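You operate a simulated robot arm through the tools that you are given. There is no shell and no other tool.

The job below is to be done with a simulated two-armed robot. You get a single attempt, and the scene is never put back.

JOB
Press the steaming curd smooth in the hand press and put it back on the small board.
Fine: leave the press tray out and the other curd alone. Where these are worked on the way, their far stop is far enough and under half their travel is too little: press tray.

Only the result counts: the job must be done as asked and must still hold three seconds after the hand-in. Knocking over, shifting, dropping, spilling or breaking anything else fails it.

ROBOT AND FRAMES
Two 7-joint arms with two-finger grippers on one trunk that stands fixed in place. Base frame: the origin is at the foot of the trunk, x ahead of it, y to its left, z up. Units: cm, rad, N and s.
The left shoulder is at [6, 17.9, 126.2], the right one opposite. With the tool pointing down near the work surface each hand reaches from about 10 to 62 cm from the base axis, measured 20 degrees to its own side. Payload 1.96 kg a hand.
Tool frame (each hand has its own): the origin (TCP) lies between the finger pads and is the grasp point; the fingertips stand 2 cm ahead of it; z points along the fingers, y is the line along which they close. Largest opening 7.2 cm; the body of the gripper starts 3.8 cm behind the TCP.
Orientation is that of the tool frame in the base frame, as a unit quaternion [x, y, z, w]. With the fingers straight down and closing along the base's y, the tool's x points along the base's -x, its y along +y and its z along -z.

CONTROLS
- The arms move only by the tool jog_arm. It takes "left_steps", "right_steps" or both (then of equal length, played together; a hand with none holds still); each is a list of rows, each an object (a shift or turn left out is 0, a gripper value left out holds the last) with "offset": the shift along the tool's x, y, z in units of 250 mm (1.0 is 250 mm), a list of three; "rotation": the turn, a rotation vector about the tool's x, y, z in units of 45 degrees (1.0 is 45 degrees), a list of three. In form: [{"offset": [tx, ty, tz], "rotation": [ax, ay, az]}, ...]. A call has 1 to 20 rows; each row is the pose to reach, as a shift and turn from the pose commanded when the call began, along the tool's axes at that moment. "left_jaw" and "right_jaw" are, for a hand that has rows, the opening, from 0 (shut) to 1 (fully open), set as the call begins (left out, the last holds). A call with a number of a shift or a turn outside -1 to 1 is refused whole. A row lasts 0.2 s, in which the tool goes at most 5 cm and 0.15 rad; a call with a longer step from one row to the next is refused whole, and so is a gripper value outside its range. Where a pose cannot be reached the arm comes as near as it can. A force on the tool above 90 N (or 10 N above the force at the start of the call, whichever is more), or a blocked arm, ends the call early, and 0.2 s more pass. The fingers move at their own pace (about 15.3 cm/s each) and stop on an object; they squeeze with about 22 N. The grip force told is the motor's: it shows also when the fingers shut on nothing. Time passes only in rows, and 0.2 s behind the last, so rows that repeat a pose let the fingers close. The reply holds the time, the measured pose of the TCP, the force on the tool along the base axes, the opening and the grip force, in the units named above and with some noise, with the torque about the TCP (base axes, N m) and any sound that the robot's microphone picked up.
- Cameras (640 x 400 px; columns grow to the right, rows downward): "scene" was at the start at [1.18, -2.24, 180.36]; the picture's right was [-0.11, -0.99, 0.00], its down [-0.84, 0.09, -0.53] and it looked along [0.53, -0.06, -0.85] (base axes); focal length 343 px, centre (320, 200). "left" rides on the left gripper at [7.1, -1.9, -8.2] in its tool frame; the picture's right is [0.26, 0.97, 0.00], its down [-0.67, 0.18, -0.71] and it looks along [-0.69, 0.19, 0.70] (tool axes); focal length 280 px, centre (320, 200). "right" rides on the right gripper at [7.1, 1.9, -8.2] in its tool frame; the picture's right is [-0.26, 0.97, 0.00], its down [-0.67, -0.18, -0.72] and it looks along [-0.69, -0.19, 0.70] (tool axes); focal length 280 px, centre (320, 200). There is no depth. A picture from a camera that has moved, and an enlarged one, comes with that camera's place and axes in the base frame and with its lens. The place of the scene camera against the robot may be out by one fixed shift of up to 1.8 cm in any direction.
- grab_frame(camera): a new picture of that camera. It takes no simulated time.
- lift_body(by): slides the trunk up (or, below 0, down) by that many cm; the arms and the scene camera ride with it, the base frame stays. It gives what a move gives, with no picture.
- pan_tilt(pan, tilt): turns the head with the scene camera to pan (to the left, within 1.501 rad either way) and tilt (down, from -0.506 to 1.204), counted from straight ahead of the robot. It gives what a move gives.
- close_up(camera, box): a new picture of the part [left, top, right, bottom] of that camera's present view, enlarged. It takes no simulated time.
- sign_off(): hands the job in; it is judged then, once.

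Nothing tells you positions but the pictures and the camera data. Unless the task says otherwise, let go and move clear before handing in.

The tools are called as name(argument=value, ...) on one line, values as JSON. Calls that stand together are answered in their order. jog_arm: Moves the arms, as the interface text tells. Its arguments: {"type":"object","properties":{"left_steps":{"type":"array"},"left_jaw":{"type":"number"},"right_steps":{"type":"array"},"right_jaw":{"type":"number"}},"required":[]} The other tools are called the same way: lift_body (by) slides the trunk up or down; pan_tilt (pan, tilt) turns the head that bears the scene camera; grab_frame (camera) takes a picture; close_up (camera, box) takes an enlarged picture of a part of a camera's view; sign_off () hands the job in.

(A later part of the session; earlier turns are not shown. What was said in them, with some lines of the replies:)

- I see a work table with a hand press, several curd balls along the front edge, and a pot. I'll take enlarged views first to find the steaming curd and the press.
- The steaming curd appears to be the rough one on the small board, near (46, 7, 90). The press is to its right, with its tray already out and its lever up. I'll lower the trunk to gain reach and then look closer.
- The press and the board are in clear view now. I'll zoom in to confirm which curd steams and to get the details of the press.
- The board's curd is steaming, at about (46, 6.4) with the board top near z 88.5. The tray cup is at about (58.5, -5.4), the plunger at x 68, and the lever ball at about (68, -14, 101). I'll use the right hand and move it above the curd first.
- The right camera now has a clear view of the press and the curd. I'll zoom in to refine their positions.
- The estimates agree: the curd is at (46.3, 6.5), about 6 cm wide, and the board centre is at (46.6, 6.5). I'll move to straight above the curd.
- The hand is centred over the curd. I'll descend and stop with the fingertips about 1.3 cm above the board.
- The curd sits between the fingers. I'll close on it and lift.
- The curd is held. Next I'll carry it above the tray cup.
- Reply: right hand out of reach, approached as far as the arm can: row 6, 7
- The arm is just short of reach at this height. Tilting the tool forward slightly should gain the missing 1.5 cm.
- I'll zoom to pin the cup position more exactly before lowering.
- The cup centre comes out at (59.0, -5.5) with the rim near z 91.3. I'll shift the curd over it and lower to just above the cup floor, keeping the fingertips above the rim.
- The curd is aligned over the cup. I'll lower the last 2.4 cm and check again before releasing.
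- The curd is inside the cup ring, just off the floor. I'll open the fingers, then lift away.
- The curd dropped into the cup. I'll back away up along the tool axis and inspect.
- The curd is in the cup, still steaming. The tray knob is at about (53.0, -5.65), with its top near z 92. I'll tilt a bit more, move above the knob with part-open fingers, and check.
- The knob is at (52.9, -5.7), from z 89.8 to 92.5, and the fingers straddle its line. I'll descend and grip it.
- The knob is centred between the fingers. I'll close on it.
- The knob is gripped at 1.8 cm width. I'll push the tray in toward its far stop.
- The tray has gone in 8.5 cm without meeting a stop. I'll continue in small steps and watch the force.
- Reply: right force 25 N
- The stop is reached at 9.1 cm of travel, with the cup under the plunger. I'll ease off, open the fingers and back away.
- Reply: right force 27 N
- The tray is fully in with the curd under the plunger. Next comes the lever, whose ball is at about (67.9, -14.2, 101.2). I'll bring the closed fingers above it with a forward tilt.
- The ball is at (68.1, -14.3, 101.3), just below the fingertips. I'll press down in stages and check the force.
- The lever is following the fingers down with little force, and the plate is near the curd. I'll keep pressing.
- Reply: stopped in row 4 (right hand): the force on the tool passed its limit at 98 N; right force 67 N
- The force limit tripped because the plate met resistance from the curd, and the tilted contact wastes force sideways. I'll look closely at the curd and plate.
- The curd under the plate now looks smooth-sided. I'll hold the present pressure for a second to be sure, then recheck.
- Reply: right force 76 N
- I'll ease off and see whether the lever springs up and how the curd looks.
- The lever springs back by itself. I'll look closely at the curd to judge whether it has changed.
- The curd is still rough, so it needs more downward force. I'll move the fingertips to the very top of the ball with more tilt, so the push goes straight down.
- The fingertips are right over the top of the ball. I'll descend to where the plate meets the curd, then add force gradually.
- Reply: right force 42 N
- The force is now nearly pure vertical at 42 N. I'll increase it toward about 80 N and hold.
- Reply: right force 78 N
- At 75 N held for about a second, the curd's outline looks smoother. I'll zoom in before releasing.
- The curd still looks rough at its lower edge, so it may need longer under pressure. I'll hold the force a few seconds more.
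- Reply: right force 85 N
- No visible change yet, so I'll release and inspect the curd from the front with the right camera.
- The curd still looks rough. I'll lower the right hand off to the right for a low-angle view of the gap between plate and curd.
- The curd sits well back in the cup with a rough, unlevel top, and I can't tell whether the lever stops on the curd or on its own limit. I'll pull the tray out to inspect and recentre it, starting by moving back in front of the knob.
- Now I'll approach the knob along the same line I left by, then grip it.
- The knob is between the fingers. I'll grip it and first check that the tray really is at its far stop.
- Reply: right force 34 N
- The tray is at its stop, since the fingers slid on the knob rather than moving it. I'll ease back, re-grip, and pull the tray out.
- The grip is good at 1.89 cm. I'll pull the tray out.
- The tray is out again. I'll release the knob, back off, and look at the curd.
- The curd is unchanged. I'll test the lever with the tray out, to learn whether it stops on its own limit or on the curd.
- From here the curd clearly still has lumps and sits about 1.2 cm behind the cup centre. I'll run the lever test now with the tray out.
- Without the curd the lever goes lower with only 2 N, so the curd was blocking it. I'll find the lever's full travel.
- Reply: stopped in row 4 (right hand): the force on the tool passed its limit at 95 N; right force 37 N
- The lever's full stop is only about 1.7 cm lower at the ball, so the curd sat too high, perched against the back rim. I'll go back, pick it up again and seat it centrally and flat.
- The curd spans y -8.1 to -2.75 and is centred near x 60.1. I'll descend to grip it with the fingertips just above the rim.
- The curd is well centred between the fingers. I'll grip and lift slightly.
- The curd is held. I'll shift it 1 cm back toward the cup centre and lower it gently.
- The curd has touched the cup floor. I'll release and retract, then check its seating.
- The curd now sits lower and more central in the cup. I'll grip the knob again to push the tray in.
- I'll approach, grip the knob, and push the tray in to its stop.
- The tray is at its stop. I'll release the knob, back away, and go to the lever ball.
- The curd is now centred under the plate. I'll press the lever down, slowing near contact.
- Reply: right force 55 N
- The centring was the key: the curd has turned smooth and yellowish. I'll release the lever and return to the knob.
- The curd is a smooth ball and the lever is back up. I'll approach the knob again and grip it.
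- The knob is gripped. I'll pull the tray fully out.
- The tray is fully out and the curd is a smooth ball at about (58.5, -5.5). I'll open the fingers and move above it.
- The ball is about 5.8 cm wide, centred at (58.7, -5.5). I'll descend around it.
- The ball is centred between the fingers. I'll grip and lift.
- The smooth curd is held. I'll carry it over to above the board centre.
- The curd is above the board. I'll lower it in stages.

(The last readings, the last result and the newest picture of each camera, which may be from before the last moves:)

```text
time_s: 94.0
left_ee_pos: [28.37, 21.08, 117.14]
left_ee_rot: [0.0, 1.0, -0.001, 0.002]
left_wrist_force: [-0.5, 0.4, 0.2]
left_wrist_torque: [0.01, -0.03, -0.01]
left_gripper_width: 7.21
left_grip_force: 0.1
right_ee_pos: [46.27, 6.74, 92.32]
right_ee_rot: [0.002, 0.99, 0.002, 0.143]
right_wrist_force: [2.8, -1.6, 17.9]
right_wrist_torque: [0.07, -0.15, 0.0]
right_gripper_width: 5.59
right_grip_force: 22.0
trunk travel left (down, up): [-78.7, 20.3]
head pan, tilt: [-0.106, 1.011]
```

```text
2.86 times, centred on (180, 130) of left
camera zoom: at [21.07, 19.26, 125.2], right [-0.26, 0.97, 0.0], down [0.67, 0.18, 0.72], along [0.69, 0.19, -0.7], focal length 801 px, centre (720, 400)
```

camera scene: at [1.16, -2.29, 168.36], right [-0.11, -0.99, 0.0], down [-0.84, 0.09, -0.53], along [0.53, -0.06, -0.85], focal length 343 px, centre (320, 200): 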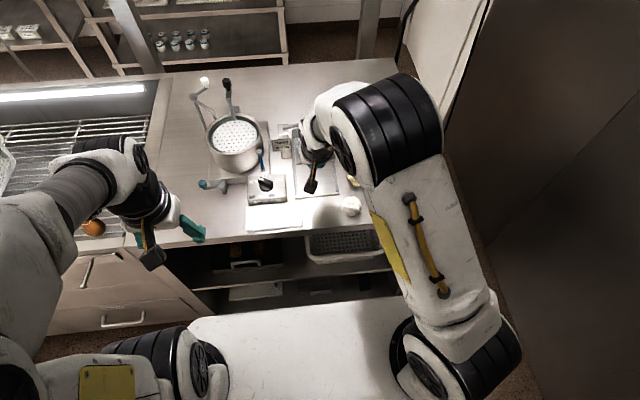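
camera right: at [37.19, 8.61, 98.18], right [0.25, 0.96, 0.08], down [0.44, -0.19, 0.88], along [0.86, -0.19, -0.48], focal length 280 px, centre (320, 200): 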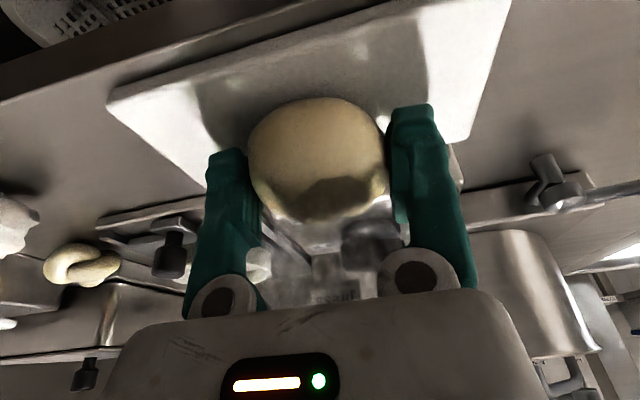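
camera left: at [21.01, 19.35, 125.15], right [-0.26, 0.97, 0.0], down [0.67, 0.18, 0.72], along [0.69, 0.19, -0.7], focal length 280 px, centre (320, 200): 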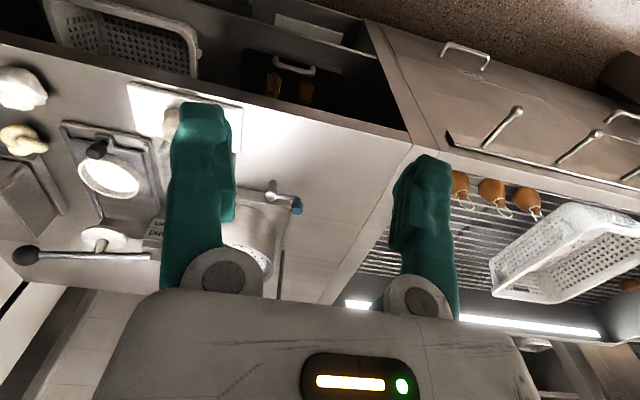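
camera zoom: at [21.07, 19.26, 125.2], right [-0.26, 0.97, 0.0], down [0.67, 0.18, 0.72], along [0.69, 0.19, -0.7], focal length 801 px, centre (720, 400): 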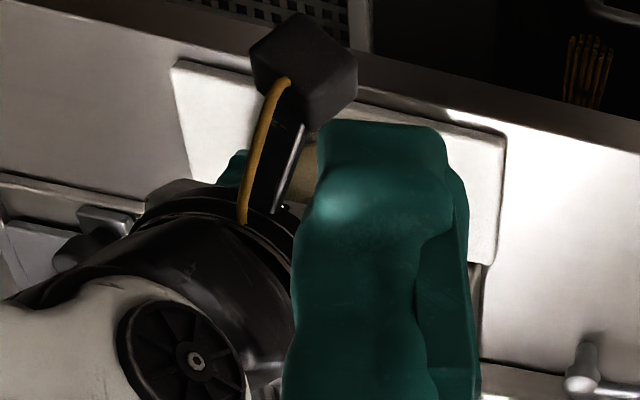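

The curd has touched the board. I'll ease the pressure off and release gently.

jog_arm(right_steps=[{"offset": [-0.0039, 0, -0.0135]}, {"offset": [-0.0039, 0, -0.0135]}])

jog_arm(right_steps=[{"offset": [0, 0, 0]}, {"offset": [0, 0, 0]}, {"offset": [0, 0, 0]}], right_jaw=0.85)

grab_frame(camera="right")

```text
time_s: 94.6
left_ee_pos: [28.58, 21.11, 116.87]
left_ee_rot: [0.0, 1.0, 0.0, 0.001]
left_wrist_force: [0.6, -0.1, 0.3]
left_wrist_torque: [0.01, -0.03, 0.02]
left_gripper_width: 7.19
left_grip_force: 0.1
right_ee_pos: [46.22, 6.74, 92.32]
right_ee_rot: [0.002, 0.99, 0.001, 0.14]
right_wrist_force: [0.3, -0.5, -0.7]
right_wrist_torque: [-0.04, -0.02, -0.02]
right_gripper_width: 5.57
right_grip_force: 21.9
trunk travel left (down, up): [-78.7, 20.3]
head pan, tilt: [-0.106, 1.011]
```

```text
time_s: 95.4
left_ee_pos: [28.48, 21.07, 116.95]
left_ee_rot: [0.0, 1.0, -0.001, 0.001]
left_wrist_force: [0.6, 0.0, -0.2]
left_wrist_torque: [0.02, 0.0, -0.01]
left_gripper_width: 7.2
left_grip_force: 0.1
right_ee_pos: [46.2, 6.74, 92.44]
right_ee_rot: [0.001, 0.99, 0.001, 0.141]
right_wrist_force: [-0.7, 0.4, -0.3]
right_wrist_torque: [0.01, -0.02, 0.01]
right_gripper_width: 6.11
right_grip_force: 0.0
trunk travel left (down, up): [-78.7, 20.3]
head pan, tilt: [-0.106, 1.011]
```

```text
taken
camera right: at [37.23, 8.6, 98.38], right [0.25, 0.96, 0.08], down [0.45, -0.19, 0.87], along [0.86, -0.19, -0.48], focal length 280 px, centre (320, 200)
```

right: 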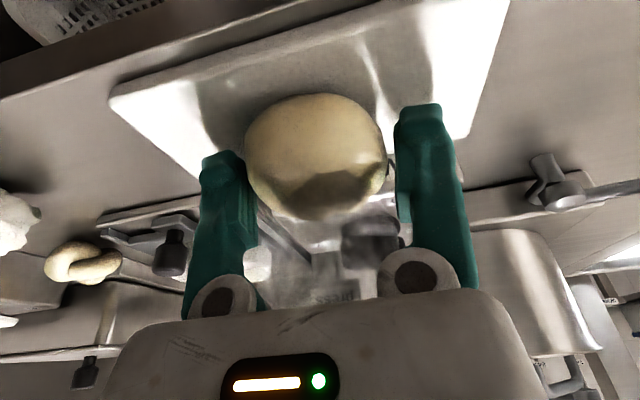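

The curd is free and resting on the board. I'll open fully, then retract straight back and up.

jog_arm(right_steps=[{"offset": [0, 0, 0]}, {"offset": [0, 0, 0]}], right_jaw=1)

jog_arm(right_steps=[{"offset": [0, 0, -0.06]}, {"offset": [0, 0, -0.16]}, {"offset": [0, 0, -0.3]}, {"offset": [0, 0, -0.45]}, {"offset": [0, -0.1, -0.55]}, {"offset": [0, -0.25, -0.6]}, {"offset": [0, -0.4, -0.62]}, {"offset": [0, -0.55, -0.62]}, {"offset": [0, -0.55, -0.62]}])

grab_frame(camera="scene")

close_up(camera="left", box=[0, 60, 300, 280])

grab_frame(camera="right")

```text
time_s: 96.0
left_ee_pos: [28.52, 21.16, 116.92]
left_ee_rot: [-0.001, 1.0, 0.0, 0.001]
left_wrist_force: [0.4, -1.1, 0.5]
left_wrist_torque: [0.0, -0.08, 0.0]
left_gripper_width: 7.21
left_grip_force: 0.0
right_ee_pos: [46.24, 6.72, 92.54]
right_ee_rot: [0.0, 0.99, 0.001, 0.14]
right_wrist_force: [0.0, 0.2, 0.0]
right_wrist_torque: [0.03, -0.01, 0.04]
right_gripper_width: 7.2
right_grip_force: 0.0
trunk travel left (down, up): [-78.7, 20.3]
head pan, tilt: [-0.106, 1.011]
```

```text
time_s: 98.0
left_ee_pos: [28.57, 21.22, 116.92]
left_ee_rot: [0.0, 1.0, -0.001, 0.001]
left_wrist_force: [-0.1, 0.1, 0.3]
left_wrist_torque: [-0.03, -0.01, 0.0]
left_gripper_width: 7.18
left_grip_force: 0.0
right_ee_pos: [42.01, -7.22, 107.18]
right_ee_rot: [0.001, 0.99, 0.001, 0.141]
right_wrist_force: [0.0, -0.3, -0.4]
right_wrist_torque: [-0.01, 0.02, -0.03]
right_gripper_width: 7.22
right_grip_force: 0.1
trunk travel left (down, up): [-78.7, 20.3]
head pan, tilt: [-0.106, 1.011]
```

```text
taken
camera scene: at [1.17, -2.14, 168.36], right [-0.11, -0.99, 0.0], down [-0.84, 0.09, -0.53], along [0.53, -0.06, -0.85], focal length 343 px, centre (320, 200)
```

scene: 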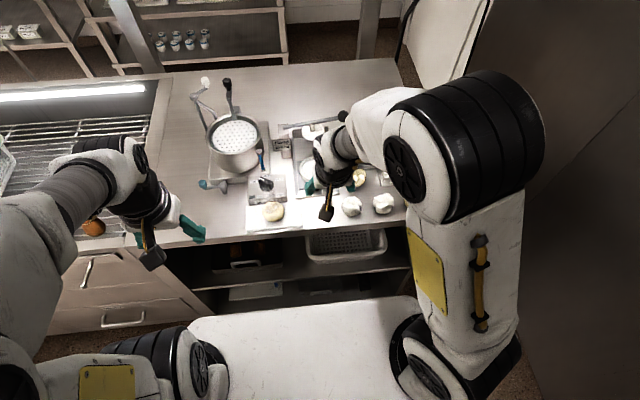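

```text
1.82 times, centred on (150, 170) of left
camera zoom: at [21.19, 19.37, 125.12], right [-0.26, 0.97, 0.0], down [0.67, 0.18, 0.72], along [0.69, 0.19, -0.7], focal length 510 px, centre (629, 254)
```

zoom: 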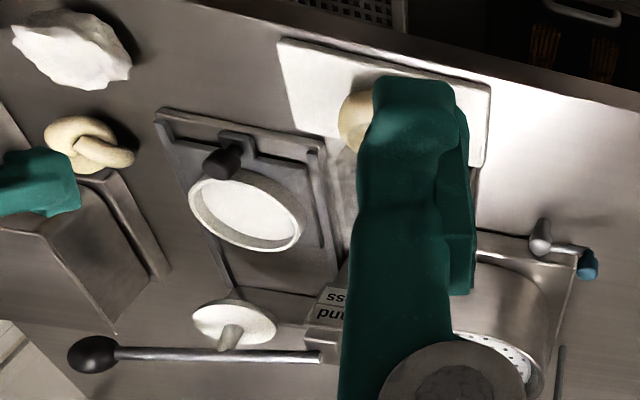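

```text
taken
camera right: at [32.95, -5.38, 113.09], right [0.25, 0.96, 0.08], down [0.45, -0.19, 0.87], along [0.86, -0.19, -0.48], focal length 280 px, centre (320, 200)
```

right: 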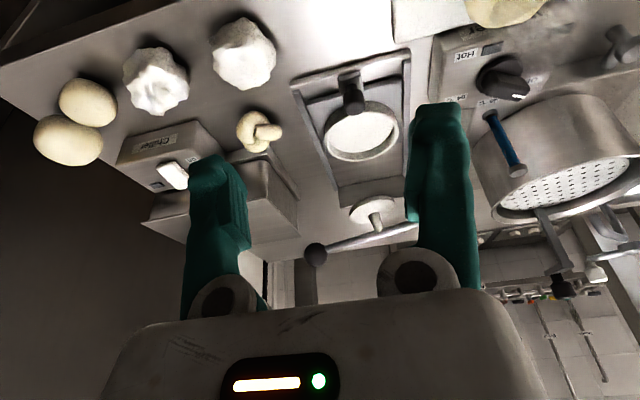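

The smooth curd is on the board and the tray is out. I'll move the right hand back clear and take a final look.

jog_arm(right_steps=[{"offset": [0.05, -0.15, -0.05]}, {"offset": [0.1, -0.3, -0.1]}, {"offset": [0.15, -0.45, -0.15]}, {"offset": [0.2, -0.58, -0.2]}, {"offset": [0.2, -0.58, -0.2]}])

close_up(camera="scene", box=[230, 130, 370, 240])

close_up(camera="scene", box=[330, 130, 450, 230])

grab_frame(camera="right")

```text
time_s: 99.2
left_ee_pos: [28.53, 21.15, 116.92]
left_ee_rot: [0.0, 1.0, -0.002, 0.001]
left_wrist_force: [-0.3, 0.0, -0.9]
left_wrist_torque: [-0.01, 0.0, 0.03]
left_gripper_width: 7.2
left_grip_force: 0.0
right_ee_pos: [35.85, -21.57, 110.91]
right_ee_rot: [0.001, 0.99, 0.002, 0.141]
right_wrist_force: [0.4, 0.5, -1.2]
right_wrist_torque: [-0.01, 0.02, -0.01]
right_gripper_width: 7.2
right_grip_force: 0.0
trunk travel left (down, up): [-78.7, 20.3]
head pan, tilt: [-0.106, 1.011]
```

```text
3.64 times, centred on (300, 185) of scene
camera zoom: at [1.25, -2.15, 168.36], right [-0.11, -0.99, 0.0], down [-0.84, 0.09, -0.53], along [0.53, -0.06, -0.85], focal length 1249 px, centre (393, 254)
```

zoom: 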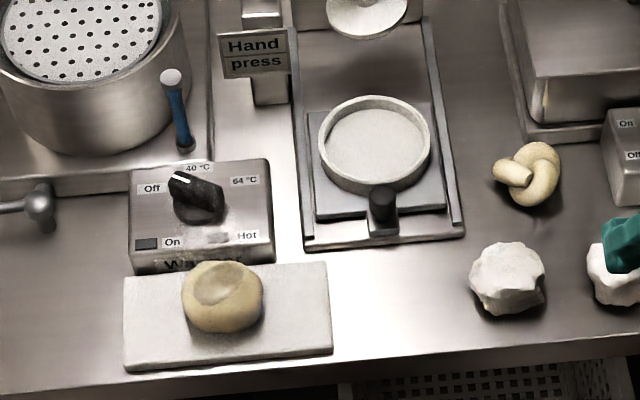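

```text
4.00 times, centred on (390, 180) of scene
camera zoom: at [1.25, -2.15, 168.36], right [-0.11, -0.99, 0.0], down [-0.84, 0.09, -0.53], along [0.53, -0.06, -0.85], focal length 1374 px, centre (40, 280)
```

zoom: 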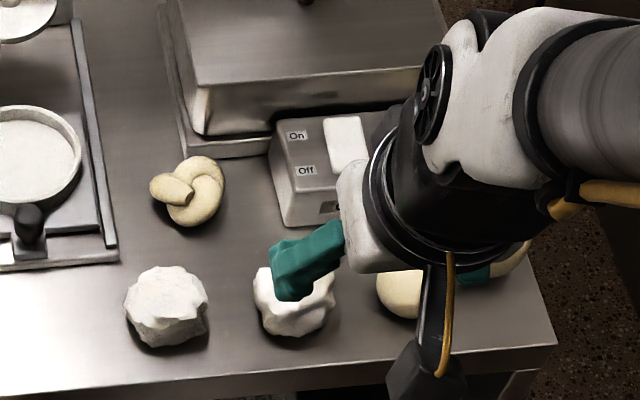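

```text
taken
camera right: at [26.86, -19.69, 116.78], right [0.25, 0.96, 0.08], down [0.45, -0.19, 0.87], along [0.86, -0.19, -0.48], focal length 280 px, centre (320, 200)
```

right: 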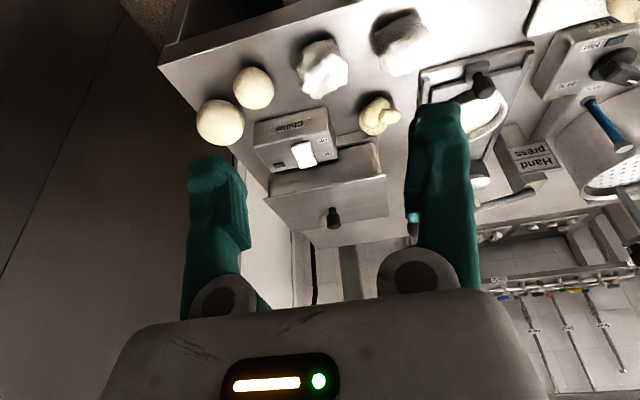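

The smooth curd rests on the small board, the tray is out, the lever is up, and nothing else has been disturbed. Both hands are clear, so I'm handing in.

sign_off()

```text
The job is handed in.
```

The steaming curd is pressed smooth and back on the small board. The press tray is pulled fully out and the lever is up. In the last pictures the other curds and everything else on the table were where they started, and both hands were clear when I handed in.

The first two presses did nothing because the curd sat about 1 cm too far back in the cup. I pulled the tray out, reseated the curd in the middle and pressed again, and that time it went smooth.
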